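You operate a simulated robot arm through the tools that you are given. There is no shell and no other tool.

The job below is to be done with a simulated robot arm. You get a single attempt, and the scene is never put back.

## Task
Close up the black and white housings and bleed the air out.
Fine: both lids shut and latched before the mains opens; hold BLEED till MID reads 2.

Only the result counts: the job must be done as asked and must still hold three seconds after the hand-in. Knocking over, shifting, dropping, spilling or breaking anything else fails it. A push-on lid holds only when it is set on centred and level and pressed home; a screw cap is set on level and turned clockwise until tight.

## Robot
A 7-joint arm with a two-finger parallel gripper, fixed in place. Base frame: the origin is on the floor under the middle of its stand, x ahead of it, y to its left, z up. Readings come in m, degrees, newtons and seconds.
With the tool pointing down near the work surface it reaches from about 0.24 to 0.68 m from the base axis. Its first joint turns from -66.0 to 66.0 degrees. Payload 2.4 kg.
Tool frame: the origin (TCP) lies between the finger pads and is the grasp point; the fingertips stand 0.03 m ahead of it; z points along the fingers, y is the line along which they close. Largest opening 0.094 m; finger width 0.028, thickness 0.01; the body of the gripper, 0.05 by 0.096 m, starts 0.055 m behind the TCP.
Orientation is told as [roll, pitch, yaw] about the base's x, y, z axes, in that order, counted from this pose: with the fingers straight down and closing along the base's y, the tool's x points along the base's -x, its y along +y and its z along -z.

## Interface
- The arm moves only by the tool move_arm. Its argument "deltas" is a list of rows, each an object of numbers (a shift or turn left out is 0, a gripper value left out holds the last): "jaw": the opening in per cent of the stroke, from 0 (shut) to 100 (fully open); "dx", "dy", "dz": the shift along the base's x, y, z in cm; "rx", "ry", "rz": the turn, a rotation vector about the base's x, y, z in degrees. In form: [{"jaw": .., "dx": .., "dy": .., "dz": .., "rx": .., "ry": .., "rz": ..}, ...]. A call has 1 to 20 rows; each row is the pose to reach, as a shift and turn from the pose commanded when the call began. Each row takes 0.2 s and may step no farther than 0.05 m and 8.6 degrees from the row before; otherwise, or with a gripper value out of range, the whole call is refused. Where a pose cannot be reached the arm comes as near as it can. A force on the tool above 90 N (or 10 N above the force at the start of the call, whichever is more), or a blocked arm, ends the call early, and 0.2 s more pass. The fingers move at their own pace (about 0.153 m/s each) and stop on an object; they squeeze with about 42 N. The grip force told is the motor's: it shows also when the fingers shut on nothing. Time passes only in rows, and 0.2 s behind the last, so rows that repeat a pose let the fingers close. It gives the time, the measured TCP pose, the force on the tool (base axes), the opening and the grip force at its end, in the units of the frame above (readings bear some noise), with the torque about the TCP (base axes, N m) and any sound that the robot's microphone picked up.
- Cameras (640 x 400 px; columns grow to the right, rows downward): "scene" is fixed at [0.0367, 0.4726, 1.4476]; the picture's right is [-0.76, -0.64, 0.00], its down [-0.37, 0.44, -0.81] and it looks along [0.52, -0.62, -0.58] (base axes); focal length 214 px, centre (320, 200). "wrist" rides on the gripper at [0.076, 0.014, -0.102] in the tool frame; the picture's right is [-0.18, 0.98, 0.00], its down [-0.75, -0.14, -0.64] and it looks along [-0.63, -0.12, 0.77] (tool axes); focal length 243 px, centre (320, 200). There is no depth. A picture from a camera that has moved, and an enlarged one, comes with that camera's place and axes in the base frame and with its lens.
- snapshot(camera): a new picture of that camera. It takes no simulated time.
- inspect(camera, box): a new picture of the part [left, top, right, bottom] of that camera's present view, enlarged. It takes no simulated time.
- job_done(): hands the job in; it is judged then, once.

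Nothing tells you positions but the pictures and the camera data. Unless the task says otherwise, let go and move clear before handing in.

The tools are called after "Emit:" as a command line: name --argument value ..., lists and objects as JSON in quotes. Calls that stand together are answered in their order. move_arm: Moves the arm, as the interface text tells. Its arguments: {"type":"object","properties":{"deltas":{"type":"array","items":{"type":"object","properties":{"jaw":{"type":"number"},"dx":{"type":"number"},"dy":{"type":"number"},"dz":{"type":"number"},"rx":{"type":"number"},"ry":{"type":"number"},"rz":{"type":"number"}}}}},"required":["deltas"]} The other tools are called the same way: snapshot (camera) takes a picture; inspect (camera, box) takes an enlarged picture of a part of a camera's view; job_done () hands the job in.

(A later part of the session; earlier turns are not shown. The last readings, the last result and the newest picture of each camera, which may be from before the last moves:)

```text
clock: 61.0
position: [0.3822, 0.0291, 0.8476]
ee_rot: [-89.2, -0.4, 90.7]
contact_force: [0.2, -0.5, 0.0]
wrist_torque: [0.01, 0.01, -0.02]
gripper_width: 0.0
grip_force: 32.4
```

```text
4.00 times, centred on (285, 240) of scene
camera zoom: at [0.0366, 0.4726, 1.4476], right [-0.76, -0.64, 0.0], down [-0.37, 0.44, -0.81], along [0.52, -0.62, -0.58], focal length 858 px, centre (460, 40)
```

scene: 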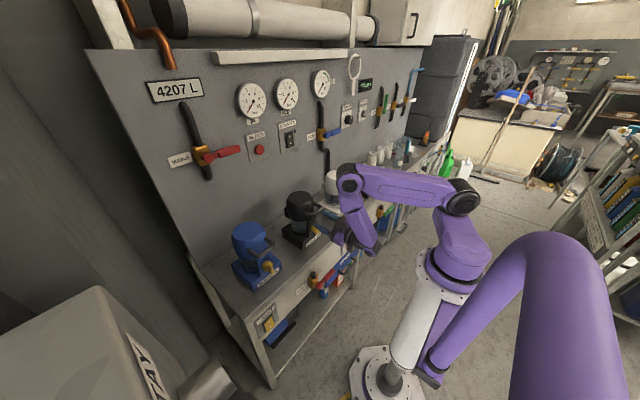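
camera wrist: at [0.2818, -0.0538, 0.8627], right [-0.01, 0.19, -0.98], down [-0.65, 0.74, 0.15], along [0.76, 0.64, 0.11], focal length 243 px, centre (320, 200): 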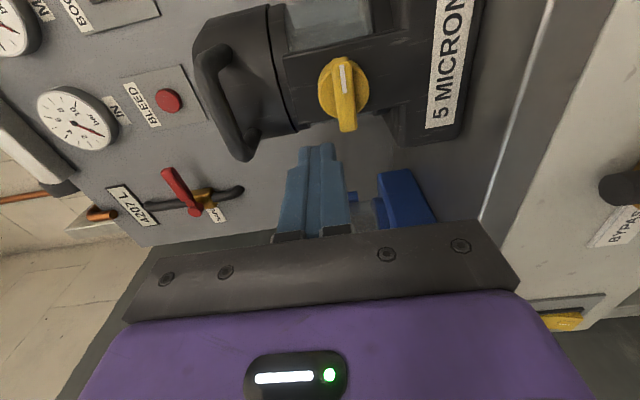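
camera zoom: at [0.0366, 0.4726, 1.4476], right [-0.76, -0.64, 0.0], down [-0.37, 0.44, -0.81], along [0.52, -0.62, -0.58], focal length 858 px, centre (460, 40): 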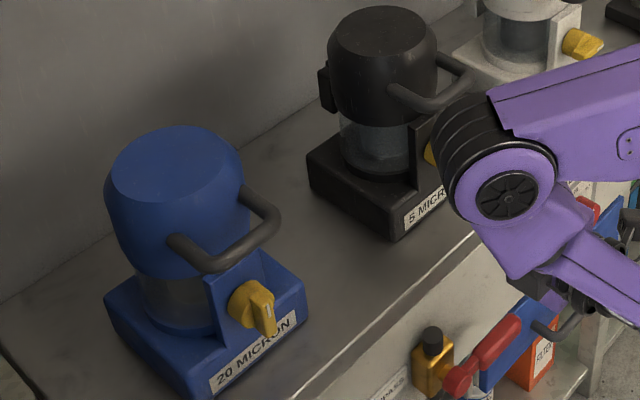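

The black latch holds with its mark up. I'll move across in front to the white housing (knob axis expected at y≈-0.243, z≈0.854) in the same tool pose, keeping clear of the knobs and handles.

Emit:
move_arm --deltas '[{"dz": 1.5, "dx": -0.3}, {"dz": 3, "dx": -0.3, "dy": -3}, {"dz": 3, "dx": -0.3, "dy": -7}, {"dz": 3, "dx": -0.3, "dy": -11}, {"dz": 3, "dx": -0.3, "dy": -15}, {"dz": 3, "dx": -0.3, "dy": -19}, {"dz": 3, "dx": -0.3, "dy": -22}, {"dz": 3, "dx": -0.3, "dy": -24.4}, {"dz": 3, "dx": -0.3, "dy": -24.4}]'

Emit:
snapshot --camera "wrist"

Emit:
inspect --camera "wrist" --box '[220, 20, 460, 180]'

Emit:
snapshot --camera "scene"

```text
clock: 63.0
position: [0.4456, -0.0685, 0.8841]
ee_rot: [-89.3, -0.4, 90.3]
contact_force: [1.2, 0.6, -0.8]
wrist_torque: [-0.03, 0.01, -0.01]
gripper_width: 0.0
grip_force: 33.2
out of reach, approached as far as the arm can: row 3, 4, 5, 6, 7, 8, 9
```

```text
taken
camera wrist: at [0.3427, -0.1461, 0.8702], right [-0.01, 0.19, -0.98], down [-0.65, 0.75, 0.15], along [0.76, 0.64, 0.11], focal length 243 px, centre (320, 200)
```

wrist: 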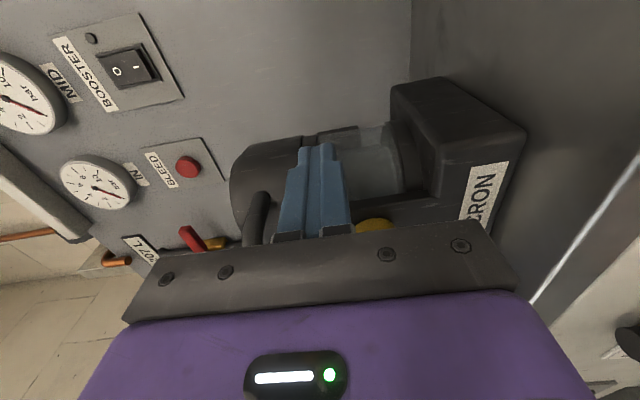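

```text
2.50 times, centred on (340, 100) of wrist
camera zoom: at [0.3427, -0.1461, 0.8702], right [-0.01, 0.19, -0.98], down [-0.65, 0.75, 0.15], along [0.76, 0.64, 0.11], focal length 606 px, centre (270, 450)
```

zoom: 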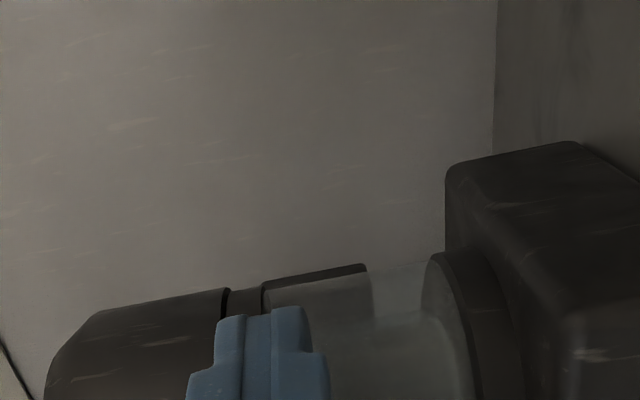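

```text
taken
```

scene: 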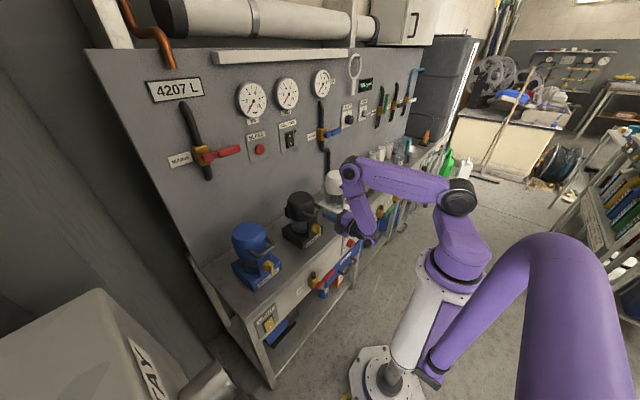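

With the tool pointing straight along +x the arm can't reach across to the white knob. It stopped beside the black housing without contact. I'll rise straight up and tilt the tool back toward vertical, then find a reachable tilt at the white housing.

Emit:
move_arm --deltas '[{"dz": 3}, {"dz": 6}, {"dz": 9}, {"dz": 12}, {"dz": 15}, {"dz": 17}, {"dz": 17}]'

Emit:
move_arm --deltas '[{"ry": 8}, {"ry": 16}, {"ry": 24}, {"ry": 32}, {"ry": 40}, {"ry": 45}, {"ry": 45}]'

Emit:
snapshot --camera "scene"

```text
clock: 64.5
position: [0.4516, -0.0614, 1.0511]
ee_rot: [-89.4, -0.4, 90.3]
contact_force: [-1.0, 0.4, 0.5]
wrist_torque: [0.01, 0.0, 0.02]
gripper_width: 0.0
grip_force: 32.7
out of reach, approached as far as the arm can: row 6, 7
```

```text
clock: 66.2
position: [0.4509, -0.0622, 1.0504]
ee_rot: [-44.3, -0.8, 90.4]
contact_force: [-0.6, 0.2, 0.4]
wrist_torque: [0.02, 0.02, 0.03]
gripper_width: 0.0
grip_force: 33.1
out of reach, approached as far as the arm can: row 1, 2
```

```text
taken
```

scene: 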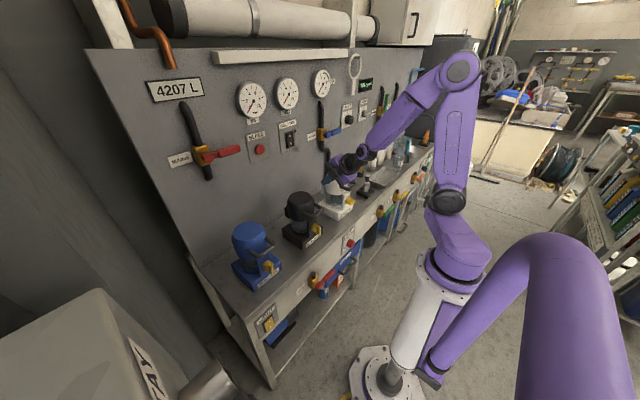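

The arm is clear and re-postured. For white, I'll keep the reach that worked at black by rotating the whole pose about the base axis (tool yawed about -27°). The closed fingers can still act as a prod on the white knob's +y end.

Emit:
move_arm --deltas '[{"dx": -1, "dy": -3.7, "rz": -7}, {"dx": -2, "dy": -7.4, "rz": -14}, {"dx": -3, "dy": -11, "rz": -21}, {"dx": -4.1, "dy": -14.7, "rz": -27}, {"dx": -4.1, "dy": -14.7, "rz": -27}]'

Emit:
move_arm --deltas '[{"rx": -3.6, "ry": -7.1}, {"rx": -7.3, "ry": -14.3}, {"rx": -10.9, "ry": -21.4}, {"rx": -14.5, "ry": -28.5}, {"rx": -18.2, "ry": -35.6}, {"rx": -20.6, "ry": -40.5}, {"rx": -20.6, "ry": -40.5}]'

Emit:
snapshot --camera "wrist"

Emit:
snapshot --camera "scene"

```text
clock: 67.3
position: [0.4089, -0.2101, 1.0514]
ee_rot: [-44.3, -0.8, 63.2]
contact_force: [0.0, 0.0, -1.1]
wrist_torque: [0.0, 0.01, 0.03]
gripper_width: 0.0002
grip_force: 32.5
```

```text
clock: 69.0
position: [0.4353, -0.2076, 1.0417]
ee_rot: [-89.9, -0.4, 63.6]
contact_force: [0.8, 0.3, 0.3]
wrist_torque: [0.01, 0.0, 0.02]
gripper_width: 0.0
grip_force: 33.2
out of reach, approached as far as the arm can: row 2, 3, 4, 5, 6, 7
```

```text
taken
camera wrist: at [0.3084, -0.232, 1.0268], right [0.08, 0.17, -0.98], down [-0.24, 0.96, 0.15], along [0.97, 0.23, 0.12], focal length 243 px, centre (320, 200)
```

wrist: 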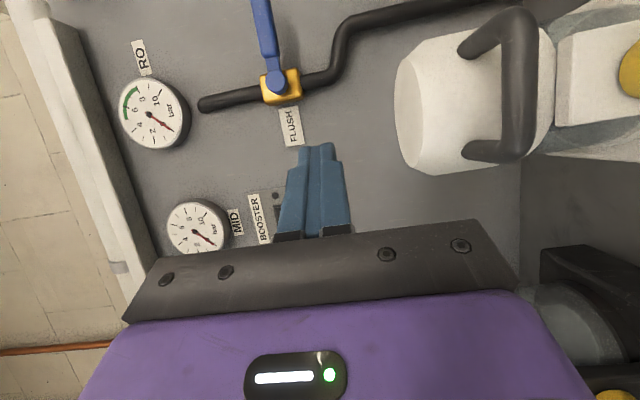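

```text
taken
```

scene: 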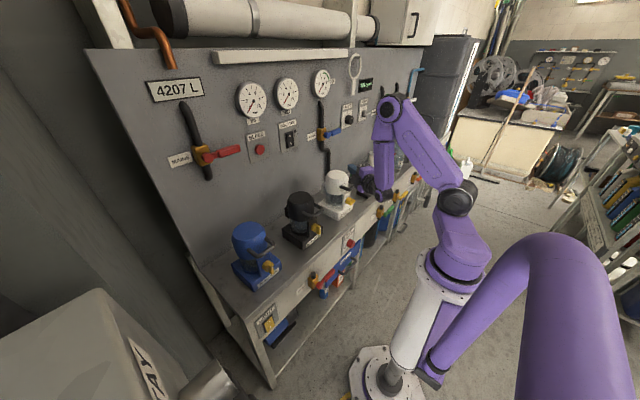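

The tool is horizontal, yawed -26°. I'll lower a bit (still above the handle), then retreat to gain clearance before going down to knob level.

Emit:
move_arm --deltas '[{"dz": -2}, {"dz": -4}, {"dz": -5}, {"dz": -5, "dx": -1.5, "dy": 0.7}, {"dz": -5, "dx": -3, "dy": 1.4}, {"dz": -5, "dx": -4.5, "dy": 2.1}, {"dz": -5, "dx": -5.4, "dy": 2.6}, {"dz": -5, "dx": -5.4, "dy": 2.6}]'

Emit:
snapshot --camera "wrist"

Emit:
inspect --camera "scene" --box '[290, 130, 430, 250]'

```text
clock: 70.8
position: [0.3933, -0.1812, 0.9783]
ee_rot: [-89.9, -0.4, 63.8]
contact_force: [-0.1, -1.2, 0.2]
wrist_torque: [-0.04, -0.01, 0.0]
gripper_width: 0.0001
grip_force: 33.2
out of reach, approached as far as the arm can: row 6, 7, 8
```

```text
taken
camera wrist: at [0.2674, -0.2038, 0.9645], right [0.08, 0.17, -0.98], down [-0.24, 0.96, 0.15], along [0.97, 0.22, 0.12], focal length 243 px, centre (320, 200)
```

wrist: 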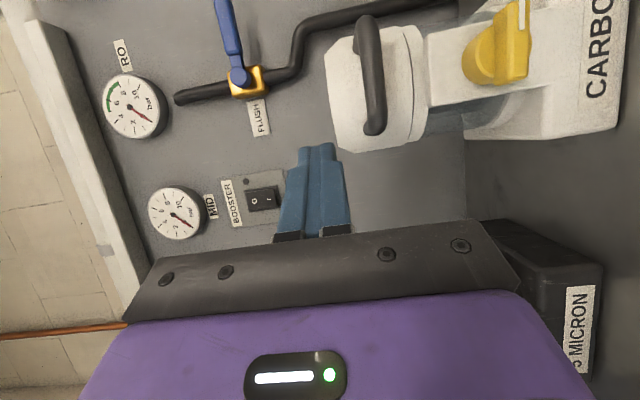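

```text
3.33 times, centred on (360, 190) of scene
camera zoom: at [0.0367, 0.4726, 1.4476], right [-0.76, -0.64, 0.0], down [-0.37, 0.44, -0.81], along [0.52, -0.62, -0.58], focal length 715 px, centre (187, 233)
```

zoom: 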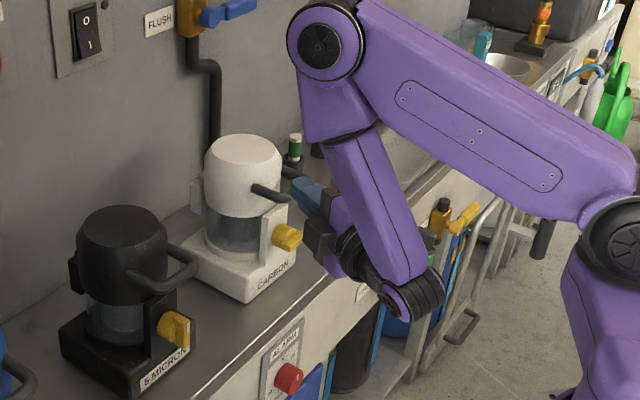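

Clear of the handle. I'll lower to just above knob level and measure the white knob.

Emit:
move_arm --deltas '[{"dz": -3}, {"dz": -6}, {"dz": -8}, {"dz": -10.1}, {"dz": -10.1}]'

Emit:
snapshot --camera "wrist"

Emit:
inspect --camera "wrist" --box '[240, 40, 440, 200]'

Emit:
inspect --camera "scene" --box '[310, 170, 400, 250]'

```text
clock: 72.0
position: [0.4005, -0.1738, 0.8759]
ee_rot: [-89.6, -0.4, 63.5]
contact_force: [-0.7, 0.3, 0.3]
wrist_torque: [0.01, 0.02, 0.03]
gripper_width: 0.0
grip_force: 32.9
out of reach, approached as far as the arm can: row 2, 3, 4, 5
```

```text
taken
camera wrist: at [0.274, -0.1967, 0.8641], right [0.08, 0.17, -0.98], down [-0.24, 0.96, 0.15], along [0.97, 0.22, 0.12], focal length 243 px, centre (320, 200)
```

wrist: 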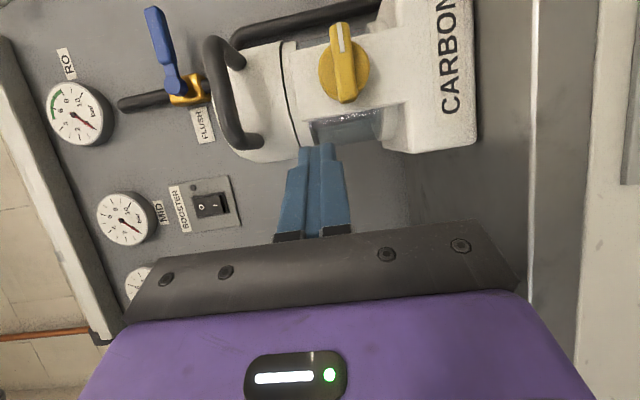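

```text
2.50 times, centred on (340, 120) of wrist
camera zoom: at [0.274, -0.1967, 0.8641], right [0.08, 0.17, -0.98], down [-0.24, 0.96, 0.15], along [0.97, 0.22, 0.12], focal length 606 px, centre (270, 400)
```

zoom: 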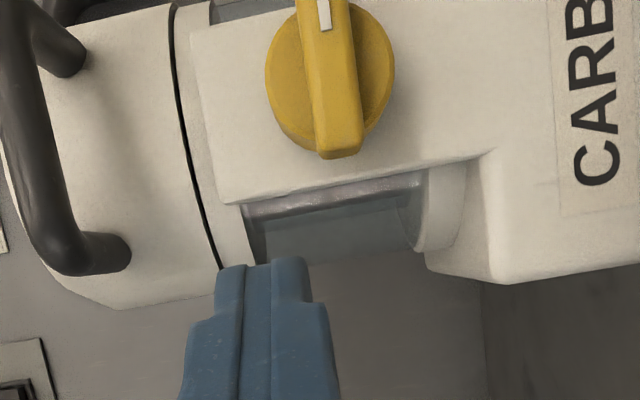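

```text
5.00 times, centred on (355, 210) of scene
camera zoom: at [0.0367, 0.4726, 1.4476], right [-0.76, -0.64, 0.0], down [-0.37, 0.44, -0.81], along [0.52, -0.62, -0.58], focal length 1072 px, centre (145, 150)
```

zoom: 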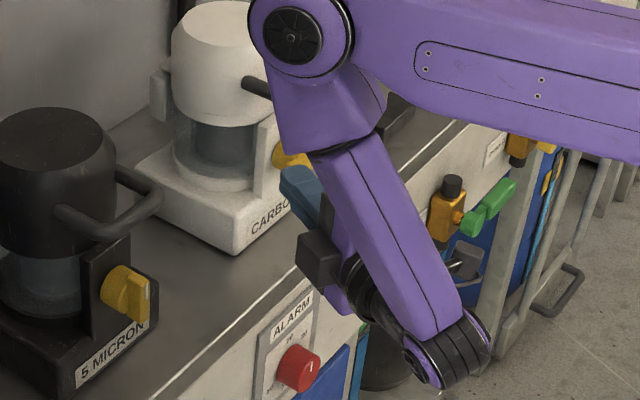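

The white knob's axis is at about (y≈-0.240, z≈0.855), in line with a 0.24 m spacing. I'll move the prod's inner corner to just above the +y half of its blade, short of the round body.

Emit:
move_arm --deltas '[{"dx": 0.4, "dy": -1.4, "dz": 0.1}, {"dx": 0.8, "dy": -2.79, "dz": 0.1}, {"dx": 1.4, "dy": -2.79, "dz": 0.1}, {"dx": 2.03, "dy": -2.79, "dz": 0.1}, {"dx": 2.03, "dy": -2.79, "dz": 0.1}]'

Emit:
inspect --camera "wrist" --box '[240, 60, 440, 220]'

Emit:
inspect --camera "scene" --box '[310, 170, 400, 250]'

```text
clock: 73.2
position: [0.4217, -0.2013, 0.8784]
ee_rot: [-89.7, -0.4, 63.7]
contact_force: [0.5, 0.2, 0.8]
wrist_torque: [0.01, -0.01, 0.01]
gripper_width: 0.0001
grip_force: 33.3
out of reach, approached as far as the arm can: row 1, 2, 3
```

```text
2.50 times, centred on (340, 140) of wrist
camera zoom: at [0.295, -0.2249, 0.865], right [0.08, 0.17, -0.98], down [-0.24, 0.96, 0.15], along [0.97, 0.22, 0.12], focal length 606 px, centre (270, 350)
```

zoom: 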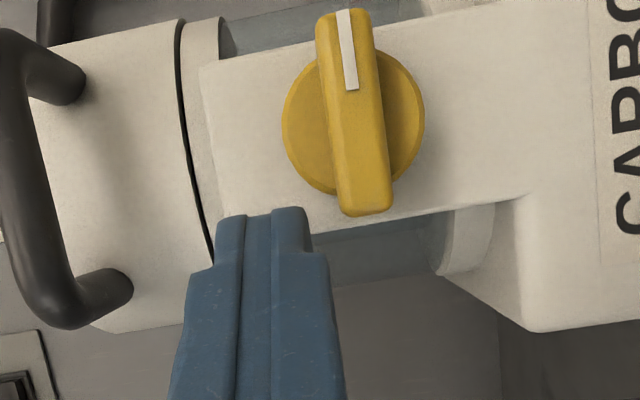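

```text
5.00 times, centred on (355, 210) of scene
camera zoom: at [0.0367, 0.4726, 1.4476], right [-0.76, -0.64, 0.0], down [-0.37, 0.44, -0.81], along [0.52, -0.62, -0.58], focal length 1072 px, centre (145, 150)
```

zoom: 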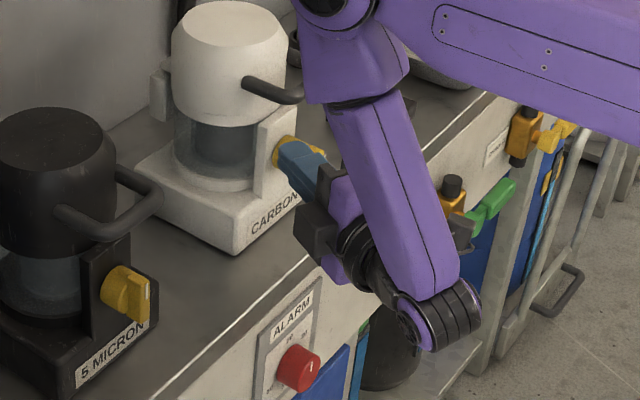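

The prod is beside and above the blade end, but the overlap is only a few millimetres. I'll shift 5 mm toward the axis and then press down in small steps.

Emit:
move_arm --deltas '[{"dy": -0.5}, {"dy": -0.5, "dz": -0.6}, {"dy": -0.5, "dz": -1.0}, {"dy": -0.5, "dz": -1.3}, {"dy": -0.5, "dz": -1.3}]'

Emit:
inspect --camera "wrist" --box '[240, 60, 440, 220]'

```text
clock: 74.3
position: [0.4232, -0.2054, 0.8657]
ee_rot: [-89.6, -0.4, 63.7]
contact_force: [1.0, 6.2, 1.9]
wrist_torque: [0.01, -0.05, 0.17]
gripper_width: 0.0
grip_force: 33.1
```

```text
2.50 times, centred on (340, 140) of wrist
camera zoom: at [0.2969, -0.2286, 0.8517], right [0.08, 0.17, -0.98], down [-0.24, 0.96, 0.15], along [0.97, 0.23, 0.12], focal length 606 px, centre (270, 350)
```

zoom: 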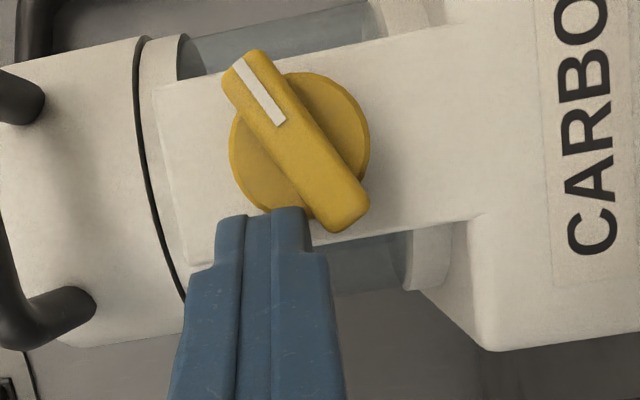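

The white knob is following, about 28° so far. I'll continue around its axis.

Emit:
move_arm --deltas '[{"dz": -0.4}, {"dz": -0.85}, {"dy": -0.22, "dz": -1.24}, {"dy": -0.5, "dz": -1.44}, {"dy": -0.7, "dz": -1.5}, {"dy": -0.7, "dz": -1.5}]'

Emit:
inspect --camera "wrist" --box '[240, 60, 440, 220]'

Emit:
inspect --camera "scene" --box '[310, 170, 400, 250]'

```text
clock: 75.8
position: [0.4212, -0.2082, 0.8526]
ee_rot: [-90.0, -0.2, 64.2]
contact_force: [-62.9, 51.3, 27.5]
wrist_torque: [-0.68, -0.86, 0.2]
gripper_width: 0.0
grip_force: 32.9
out of reach, approached as far as the arm can: row 4, 5, 6
```

```text
2.50 times, centred on (340, 140) of wrist
camera zoom: at [0.2958, -0.2331, 0.8386], right [0.08, 0.17, -0.98], down [-0.25, 0.96, 0.15], along [0.96, 0.23, 0.12], focal length 606 px, centre (270, 350)
```

zoom: 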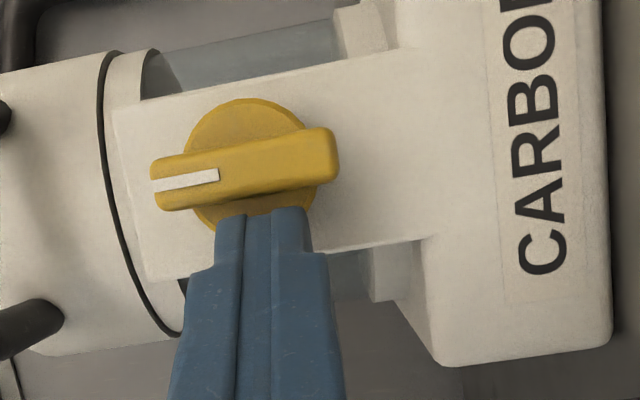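

```text
5.00 times, centred on (355, 210) of scene
camera zoom: at [0.0347, 0.4741, 1.4471], right [-0.76, -0.64, 0.0], down [-0.37, 0.44, -0.81], along [0.53, -0.62, -0.58], focal length 1072 px, centre (145, 150)
```

zoom: 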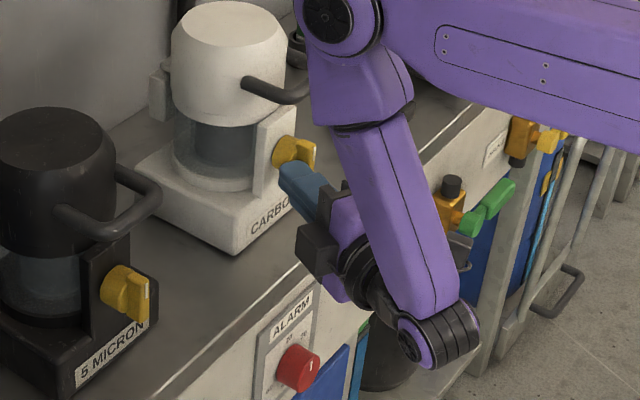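

The white knob is vertical with its mark up. The arm is pressing somewhat hard because of the reach limit, so I'll ease off sideways immediately and then retreat.

Emit:
move_arm --deltas '[{"dy": 0.4, "dz": 0.2, "dx": -0.2}, {"dy": 0.9, "dz": 0.4, "dx": -0.3}, {"dy": 1.5, "dz": 0.6, "dx": -0.5}, {"dy": 2.0, "dz": 0.8, "dx": -0.8}, {"dy": 2.5, "dz": 1.5, "dx": -1.2}, {"dy": 3.0, "dz": 2.2, "dx": -1.5}, {"dy": 3.0, "dz": 2.2, "dx": -1.5}]'

Emit:
inspect --camera "wrist" --box '[240, 20, 440, 180]'

Emit:
inspect --camera "scene" --box '[230, 160, 380, 290]'

```text
clock: 77.3
position: [0.4096, -0.1823, 0.8727]
ee_rot: [-89.7, -0.4, 63.7]
contact_force: [-1.2, -0.2, 0.0]
wrist_torque: [0.01, -0.05, 0.0]
gripper_width: 0.0001
grip_force: 33.2
```

```text
2.50 times, centred on (340, 100) of wrist
camera zoom: at [0.2836, -0.2057, 0.8585], right [0.08, 0.17, -0.98], down [-0.24, 0.96, 0.15], along [0.97, 0.22, 0.12], focal length 606 px, centre (270, 450)
```

zoom: 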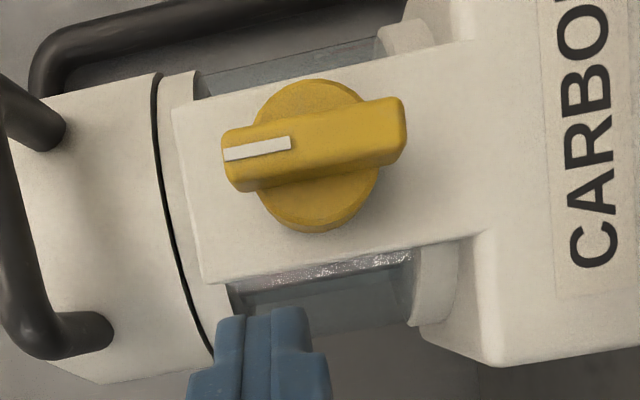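

```text
3.08 times, centred on (305, 225) of scene
camera zoom: at [0.0367, 0.4726, 1.4476], right [-0.76, -0.64, 0.0], down [-0.37, 0.44, -0.81], along [0.52, -0.62, -0.58], focal length 660 px, centre (366, 123)
```

zoom: 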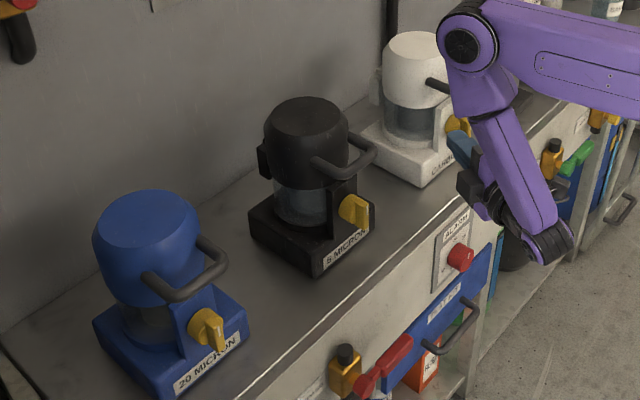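

Both latches now match blue with marks up, and lids and housings look in place. Next is MAINS. I'll pull clear of the white housing, rise, and turn the tool back to face the wall.

Emit:
move_arm --deltas '[{"dy": 1}, {"dy": 2.5}, {"dy": 2.5, "dz": 3}, {"dy": 2.5, "dz": 6, "dx": 0.5}, {"dy": 2.5, "dz": 9, "dx": 1}, {"dy": 2.5, "dz": 12, "dx": 2}, {"dy": 3, "dz": 15, "dx": 3}, {"dy": 4, "dz": 18, "dx": 4}, {"dy": 5, "dz": 21, "dx": 5}, {"dy": 6, "dz": 23, "dx": 6}, {"dy": 6, "dz": 23, "dx": 6}]'

Emit:
move_arm --deltas '[{"dy": 4, "rz": 7}, {"dy": 8, "rz": 14}, {"dy": 12, "rz": 21}, {"dy": 15, "rz": 26.3}, {"dy": 18, "rz": 26.3}, {"dy": 21, "rz": 26.3}, {"dy": 24, "rz": 26.3}, {"dy": 24, "rz": 26.3}]'

Emit:
snapshot --camera "wrist"

Emit:
snapshot --camera "scene"

```text
clock: 79.8
position: [0.4695, -0.1232, 1.1022]
ee_rot: [-89.8, -0.4, 63.7]
contact_force: [-0.4, 0.9, -0.1]
wrist_torque: [-0.03, 0.03, 0.0]
gripper_width: 0.0001
grip_force: 33.0
```

```text
clock: 81.5
position: [0.4682, 0.1175, 1.1013]
ee_rot: [-89.8, -0.4, 90.1]
contact_force: [0.6, 0.2, 0.7]
wrist_torque: [0.01, 0.04, 0.0]
gripper_width: 0.0002
grip_force: 33.0
```

```text
taken
camera wrist: at [0.3658, 0.0407, 1.0885], right [0.0, 0.19, -0.98], down [-0.64, 0.75, 0.15], along [0.77, 0.63, 0.12], focal length 243 px, centre (320, 200)
```

wrist: 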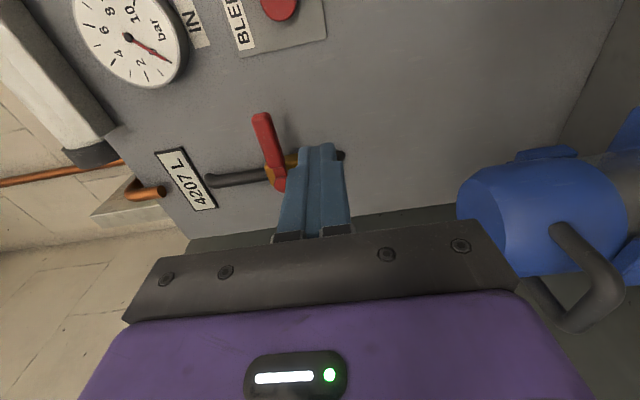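

```text
taken
```

scene: 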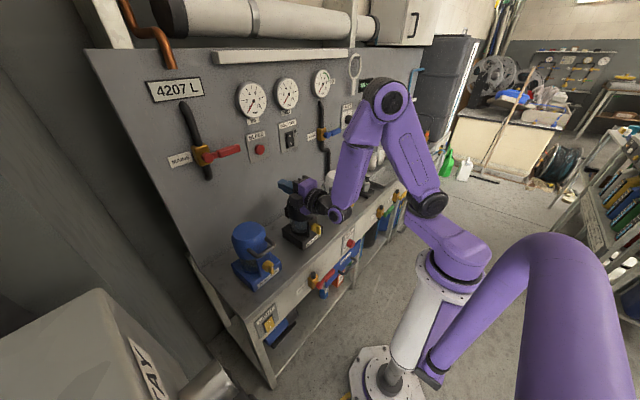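

I'm now facing the wall left of center and the red MAINS lever is in view. I'll zoom to locate it precisely.

Emit:
inspect --camera "wrist" --box '[180, 90, 380, 230]'

Emit:
inspect --camera "scene" --box '[150, 90, 270, 200]'

```text
2.86 times, centred on (280, 160) of wrist
camera zoom: at [0.3658, 0.0407, 1.0885], right [0.0, 0.19, -0.98], down [-0.64, 0.75, 0.15], along [0.77, 0.63, 0.12], focal length 693 px, centre (434, 314)
```

zoom: 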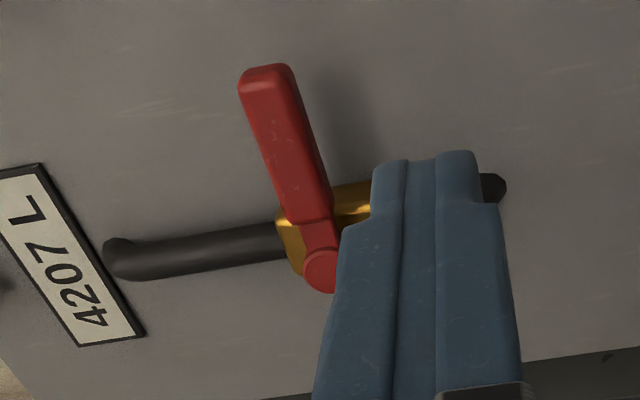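

```text
3.64 times, centred on (210, 145) of scene
camera zoom: at [0.0366, 0.4726, 1.4476], right [-0.76, -0.64, 0.0], down [-0.37, 0.44, -0.81], along [0.52, -0.62, -0.58], focal length 780 px, centre (720, 400)
```

zoom: 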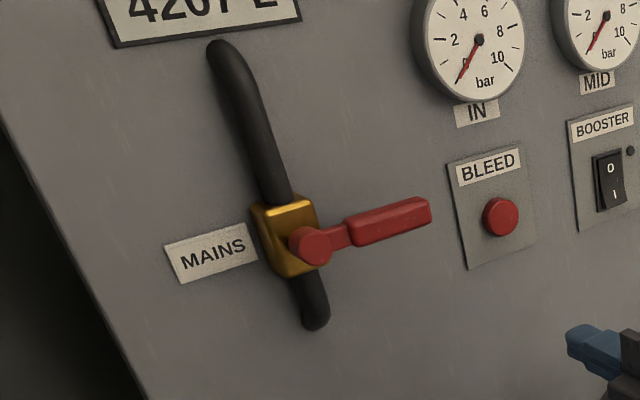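

The MAINS hub is at about (0.660, 0.240, 1.185) and the lever runs to a tip at (0.655, 0.137, 1.181). Per the open valve (green), it must swing up. I'll put the closed fingers under the lever near its end.

Emit:
move_arm --deltas '[{"dx": 3, "dy": 1, "dz": 1.5}, {"dx": 6, "dy": 2, "dz": 3}, {"dx": 9, "dy": 2.85, "dz": 4.2}, {"dx": 11, "dy": 2.85, "dz": 4.2}, {"dx": 13.5, "dy": 2.85, "dz": 4.2}, {"dx": 16.3, "dy": 2.85, "dz": 4.2}, {"dx": 16.3, "dy": 2.85, "dz": 4.2}]'

Emit:
snapshot --camera "wrist"

Emit:
inspect --camera "scene" --box '[150, 90, 270, 200]'

```text
clock: 83.2
position: [0.6329, 0.1455, 1.145]
ee_rot: [-89.9, -0.4, 90.0]
contact_force: [-0.5, 0.1, 0.2]
wrist_torque: [0.03, -0.01, 0.01]
gripper_width: 0.0
grip_force: 32.8
```

```text
taken
camera wrist: at [0.5294, 0.0692, 1.1307], right [0.0, 0.19, -0.98], down [-0.64, 0.75, 0.15], along [0.77, 0.63, 0.12], focal length 243 px, centre (320, 200)
```

wrist: 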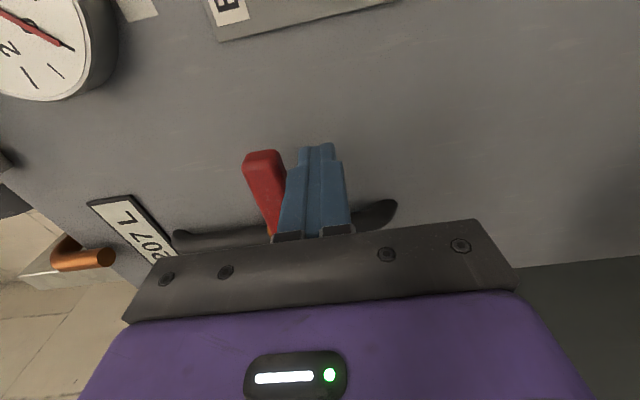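

```text
3.64 times, centred on (210, 145) of scene
camera zoom: at [0.0367, 0.4726, 1.4476], right [-0.76, -0.64, 0.0], down [-0.37, 0.44, -0.81], along [0.52, -0.62, -0.58], focal length 780 px, centre (720, 400)
```

zoom: 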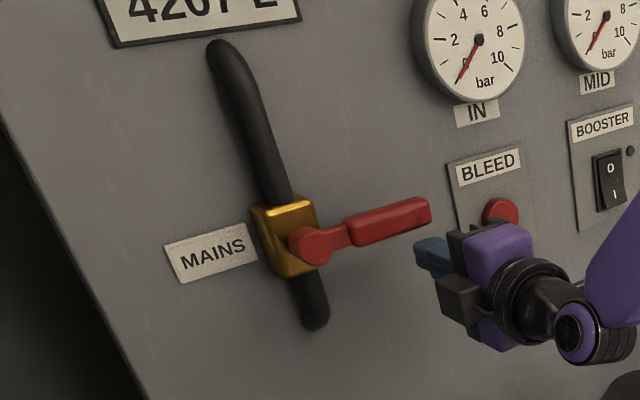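

The prod is under the lever's outer end. I'll push up along the arc, first about 30°.

Emit:
move_arm --deltas '[{"dz": 1.0}, {"dz": 1.85}, {"dz": 2.9}, {"dy": 0.05, "dz": 3.96}, {"dy": 0.3, "dz": 5.0}, {"dy": 0.6, "dz": 6.0}, {"dy": 0.6, "dz": 6.0}]'

Emit:
snapshot --camera "wrist"

Emit:
inspect --camera "scene" --box '[150, 80, 290, 200]'

```text
clock: 84.8
position: [0.632, 0.1531, 1.2058]
ee_rot: [-89.8, -0.4, 90.1]
contact_force: [0.7, -0.6, 0.8]
wrist_torque: [-0.02, -0.02, -0.01]
gripper_width: 0.0002
grip_force: 33.1
```

```text
taken
camera wrist: at [0.5297, 0.0755, 1.1917], right [0.0, 0.19, -0.98], down [-0.64, 0.75, 0.15], along [0.77, 0.63, 0.12], focal length 243 px, centre (320, 200)
```

wrist: 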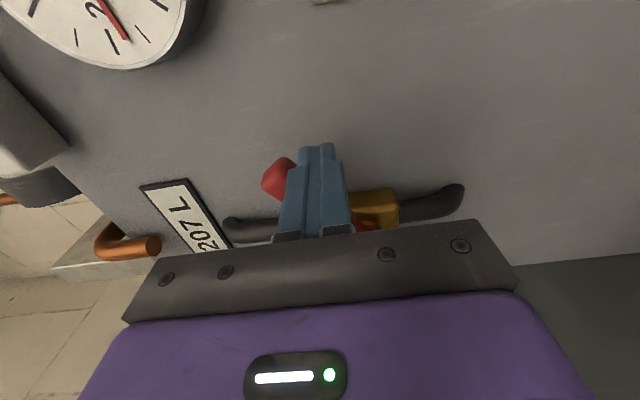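

```text
3.33 times, centred on (220, 140) of scene
camera zoom: at [0.0367, 0.4726, 1.4476], right [-0.76, -0.64, 0.0], down [-0.37, 0.44, -0.81], along [0.52, -0.62, -0.58], focal length 715 px, centre (653, 400)
```

zoom: 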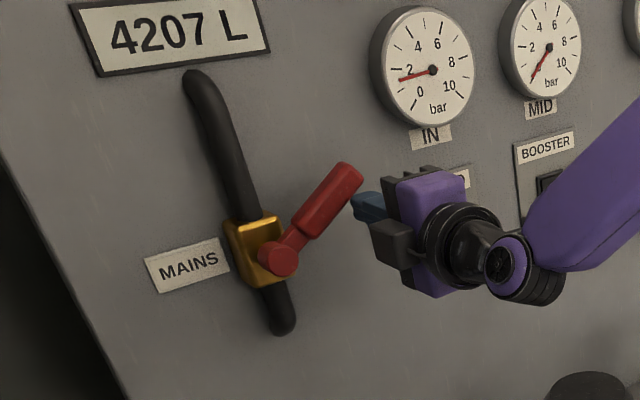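

The lever moves easily upward and the IN gauge is already rising. I'll carry it round to vertical.

Emit:
move_arm --deltas '[{"dy": 0.5, "dz": 0.9}, {"dy": 1.05, "dz": 1.8}, {"dy": 1.8, "dz": 2.6}, {"dy": 2.54, "dz": 3.3}, {"dy": 3.4, "dz": 3.9}, {"dy": 4.4, "dz": 4.4}, {"dy": 5.4, "dz": 4.7}, {"dy": 6.4, "dz": 4.9}, {"dy": 6.7, "dz": 4.9}, {"dy": 6.7, "dz": 4.9}]'

Emit:
snapshot --camera "wrist"

Emit:
inspect --camera "scene" --box '[150, 70, 300, 200]'

```text
clock: 87.0
position: [0.6326, 0.2149, 1.2543]
ee_rot: [-89.9, -0.5, 89.6]
contact_force: [-7.0, -17.7, 2.0]
wrist_torque: [0.01, -0.02, -0.19]
gripper_width: 0.0003
grip_force: 33.1
```

```text
taken
camera wrist: at [0.529, 0.1387, 1.2405], right [0.0, 0.19, -0.98], down [-0.64, 0.76, 0.15], along [0.77, 0.62, 0.12], focal length 243 px, centre (320, 200)
```

wrist: 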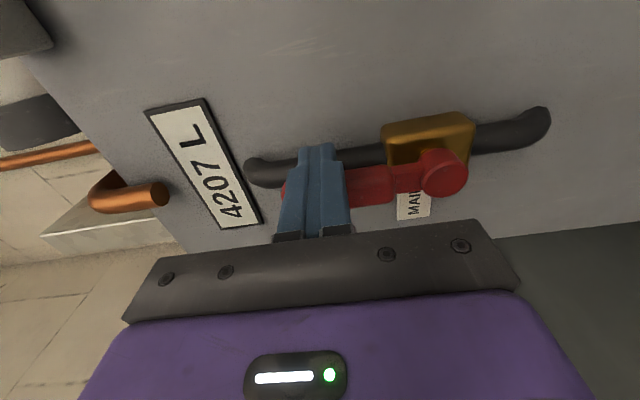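

```text
3.08 times, centred on (225, 135) of scene
camera zoom: at [0.0364, 0.4719, 1.4478], right [-0.76, -0.64, 0.0], down [-0.37, 0.44, -0.81], along [0.52, -0.62, -0.58], focal length 660 px, centre (612, 400)
```

zoom: 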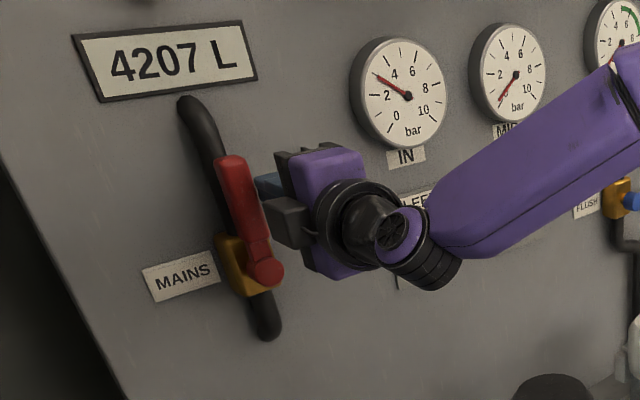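

MAINS is fully open (lever up) and IN reads about 3 bar. I'll back off and move in front of the BLEED button.

Emit:
move_arm --deltas '[{"dy": -1}, {"dy": -2, "dx": -1}, {"dy": -2.5, "dx": -4}, {"dy": -4, "dx": -7, "dz": -2}, {"dy": -7, "dx": -8, "dz": -5}, {"dy": -11, "dx": -8, "dz": -8}, {"dy": -15, "dx": -8, "dz": -10.5}, {"dy": -18.2, "dx": -8, "dz": -12.2}, {"dy": -18.2, "dx": -8, "dz": -12.2}]'

Emit:
snapshot --camera "wrist"

Emit:
inspect --camera "scene" --box '[160, 60, 350, 200]'

```text
clock: 89.0
position: [0.5522, 0.0381, 1.1324]
ee_rot: [-89.8, -0.5, 90.0]
contact_force: [0.7, 0.3, 0.6]
wrist_torque: [-0.02, 0.02, 0.05]
gripper_width: 0.0
grip_force: 32.2
```

```text
taken
camera wrist: at [0.4496, -0.0401, 1.1182], right [0.0, 0.19, -0.98], down [-0.64, 0.75, 0.15], along [0.77, 0.63, 0.12], focal length 243 px, centre (320, 200)
```

wrist: 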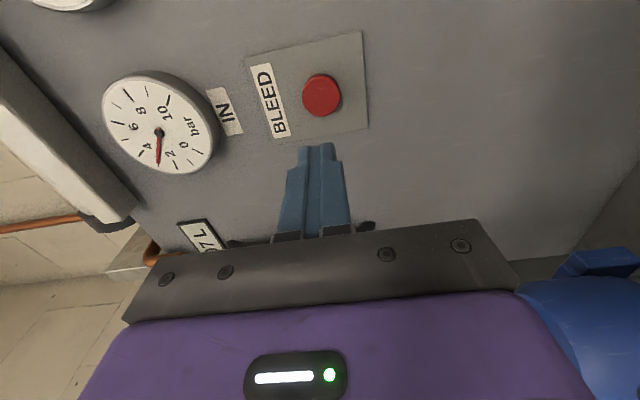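

```text
2.86 times, centred on (255, 130) of scene
camera zoom: at [0.0367, 0.4726, 1.4476], right [-0.76, -0.64, 0.0], down [-0.37, 0.44, -0.81], along [0.52, -0.62, -0.58], focal length 613 px, centre (506, 400)
```

zoom: 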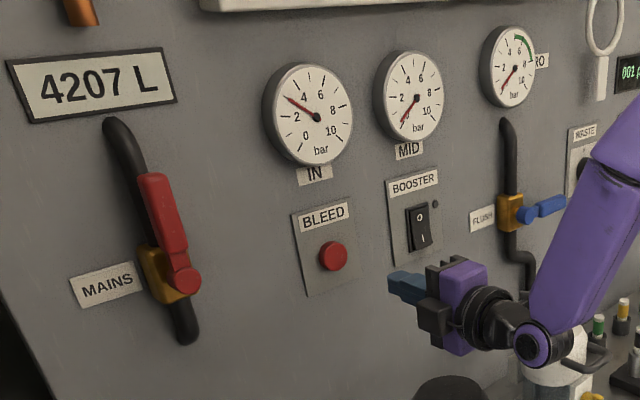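

The BLEED button's center is at about (0.703, 0.034, 1.130). I'll align and bring the fingertips just short of it.

Emit:
move_arm --deltas '[{"dx": 3, "dy": -0.4, "dz": -0.2}, {"dx": 6, "dy": -0.4, "dz": -0.2}, {"dx": 9, "dy": -0.4, "dz": -0.2}, {"dx": 11.2, "dy": -0.4, "dz": -0.2}, {"dx": 11.2, "dy": -0.4, "dz": -0.2}]'

Emit:
snapshot --camera "wrist"

Emit:
inspect --camera "scene" --box '[220, 60, 350, 190]'

```text
clock: 90.2
position: [0.6638, 0.0317, 1.1298]
ee_rot: [-89.9, -0.3, 90.0]
contact_force: [0.7, -0.5, -0.1]
wrist_torque: [-0.01, -0.02, 0.02]
gripper_width: 0.0001
grip_force: 32.8
```

```text
taken
camera wrist: at [0.5613, -0.0451, 1.1156], right [0.0, 0.19, -0.98], down [-0.64, 0.75, 0.15], along [0.77, 0.63, 0.12], focal length 243 px, centre (320, 200)
```

wrist: 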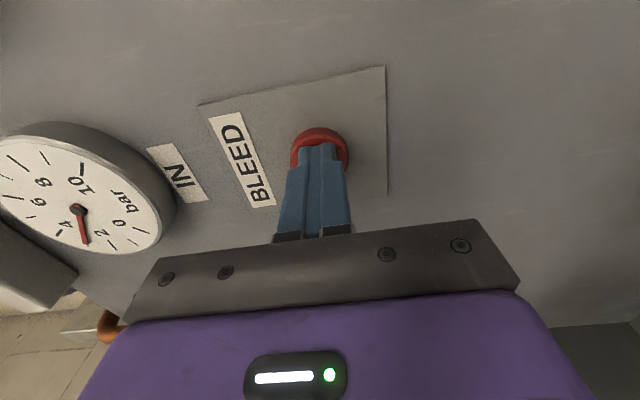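

```text
3.08 times, centred on (285, 125) of scene
camera zoom: at [0.0367, 0.4726, 1.4476], right [-0.76, -0.64, 0.0], down [-0.37, 0.44, -0.81], along [0.52, -0.62, -0.58], focal length 660 px, centre (428, 431)
```

zoom: 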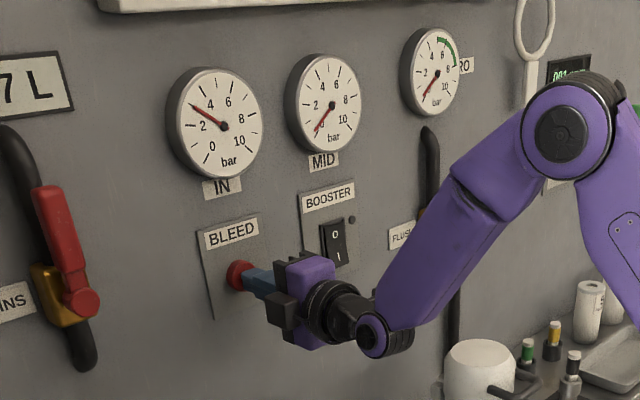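

The fingertips are right at the button and the MID gauge (reading 0) stays visible from the scene camera. I'll press in gently.

Emit:
move_arm --deltas '[{"dx": 0.4}, {"dx": 0.8}, {"dx": 1.1}]'

Emit:
inspect --camera "scene" --box '[240, 60, 340, 160]'

```text
clock: 91.0
position: [0.674, 0.0309, 1.1288]
ee_rot: [-89.8, -0.4, 89.9]
contact_force: [-20.7, -2.9, 2.1]
wrist_torque: [0.03, -0.11, -0.08]
gripper_width: 0.0
grip_force: 32.9
heard: click
```

```text
4.00 times, centred on (290, 110) of scene
camera zoom: at [0.0359, 0.4725, 1.4476], right [-0.76, -0.64, 0.0], down [-0.37, 0.44, -0.81], along [0.52, -0.62, -0.58], focal length 858 px, centre (440, 560)
```

zoom: 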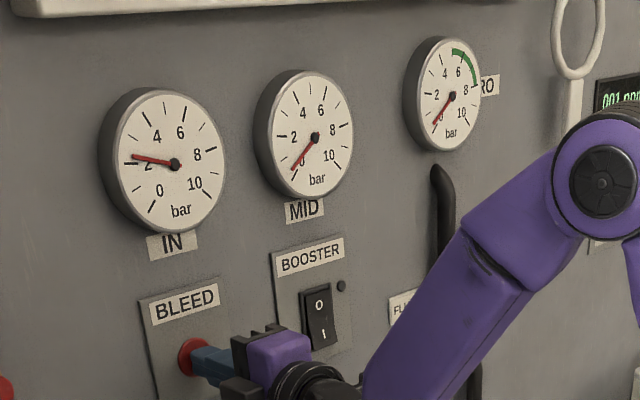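

A click was heard and the button is pressed (IN has dipped as it bleeds). I'll hold it in short steps and watch MID.

Emit:
move_arm --deltas '[{"dx": 0}, {"dx": 0}, {"dx": 0}, {"dx": 0}]'

Emit:
inspect --camera "scene" --box '[240, 60, 340, 160]'

```text
clock: 92.0
position: [0.6743, 0.0329, 1.1286]
ee_rot: [-89.8, -0.4, 89.9]
contact_force: [-20.4, -5.5, 2.0]
wrist_torque: [-0.01, -0.05, -0.13]
gripper_width: 0.0004
grip_force: 33.1
```

```text
4.00 times, centred on (290, 110) of scene
camera zoom: at [0.0359, 0.4724, 1.4476], right [-0.76, -0.64, 0.0], down [-0.37, 0.44, -0.81], along [0.52, -0.62, -0.58], focal length 858 px, centre (440, 560)
```

zoom: 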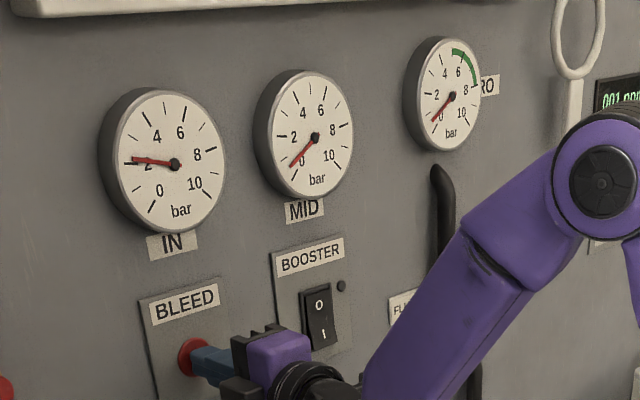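

MID is creeping up. I'll hold longer.

Emit:
move_arm --deltas '[{"dx": 0}, {"dx": 0}, {"dx": 0}, {"dx": 0}, {"dx": 0}, {"dx": 0}, {"dx": 0}, {"dx": 0}, {"dx": 0}, {"dx": 0}]'

Emit:
inspect --camera "scene" --box '[240, 60, 340, 160]'

```text
clock: 94.2
position: [0.6731, 0.0321, 1.1294]
ee_rot: [-89.8, -0.3, 90.0]
contact_force: [-21.5, -4.9, -0.8]
wrist_torque: [-0.01, 0.01, -0.14]
gripper_width: 0.0
grip_force: 32.9
```

```text
4.00 times, centred on (290, 110) of scene
camera zoom: at [0.036, 0.4724, 1.4476], right [-0.76, -0.64, 0.0], down [-0.37, 0.44, -0.81], along [0.52, -0.62, -0.58], focal length 858 px, centre (440, 560)
```

zoom: 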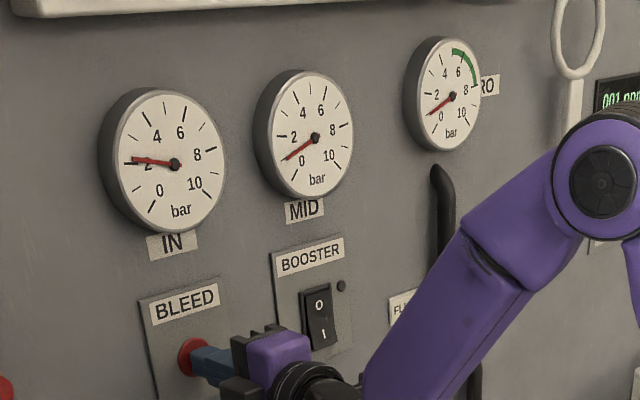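

MID is near 1 bar and rising steadily. I'll keep holding.

Emit:
move_arm --deltas '[{"dx": 0}, {"dx": 0}, {"dx": 0}, {"dx": 0}, {"dx": 0}, {"dx": 0}, {"dx": 0}, {"dx": 0}, {"dx": 0}, {"dx": 0}, {"dx": 0}, {"dx": 0}]'

Emit:
inspect --camera "scene" --box '[260, 70, 320, 120]'

```text
clock: 96.8
position: [0.6735, 0.0328, 1.1293]
ee_rot: [-89.8, -0.5, 90.0]
contact_force: [-20.5, -4.1, -1.0]
wrist_torque: [0.01, 0.07, -0.11]
gripper_width: 0.0002
grip_force: 32.4
```

```text
8.00 times, centred on (290, 95) of scene
camera zoom: at [0.036, 0.4724, 1.4476], right [-0.76, -0.64, 0.0], down [-0.37, 0.44, -0.81], along [0.52, -0.62, -0.58], focal length 1716 px, centre (560, 1040)
```

zoom: 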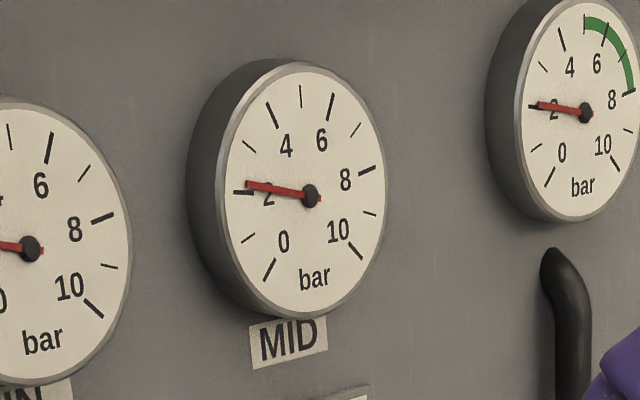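

MID now reads 2 (needle just on or past the 2 mark). I'll release the button and back away.

Emit:
move_arm --deltas '[{"dx": -2}, {"dx": -5}, {"dx": -9}, {"dx": -12}, {"dx": -15}, {"dx": -18}]'

Emit:
snapshot --camera "scene"

Emit:
inspect --camera "scene" --box '[160, 60, 350, 190]'

Emit:
inspect --camera "scene" --box '[220, 160, 390, 300]'

```text
clock: 98.2
position: [0.4935, 0.0329, 1.1293]
ee_rot: [-89.8, -0.4, 90.0]
contact_force: [-0.3, 0.2, 0.3]
wrist_torque: [0.02, 0.0, -0.01]
gripper_width: 0.0002
grip_force: 33.1
```

```text
taken
```

scene: 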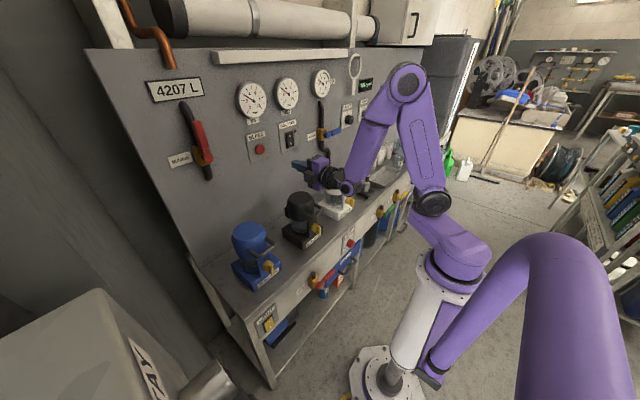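

```text
3.08 times, centred on (255, 125) of scene
camera zoom: at [0.0367, 0.4726, 1.4476], right [-0.76, -0.64, 0.0], down [-0.37, 0.44, -0.81], along [0.52, -0.62, -0.58], focal length 660 px, centre (520, 431)
```

zoom: 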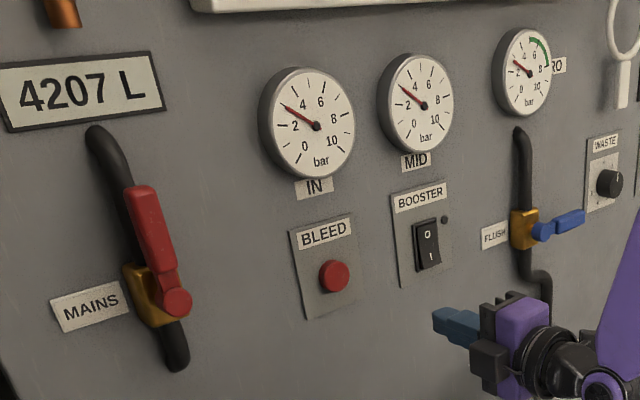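

```text
2.86 times, centred on (305, 230) of scene
camera zoom: at [0.0367, 0.4726, 1.4476], right [-0.76, -0.64, 0.0], down [-0.37, 0.44, -0.81], along [0.52, -0.62, -0.58], focal length 613 px, centre (363, 114)
```

zoom: 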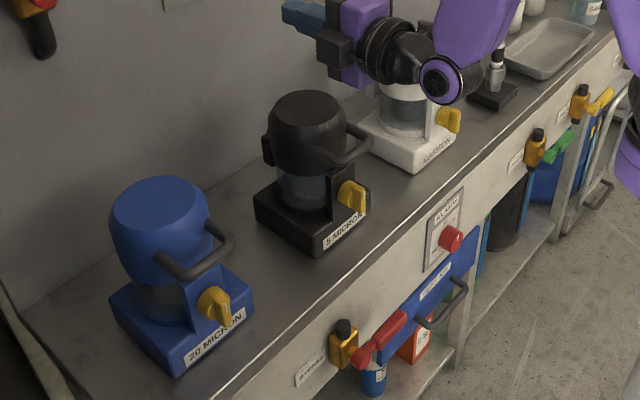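

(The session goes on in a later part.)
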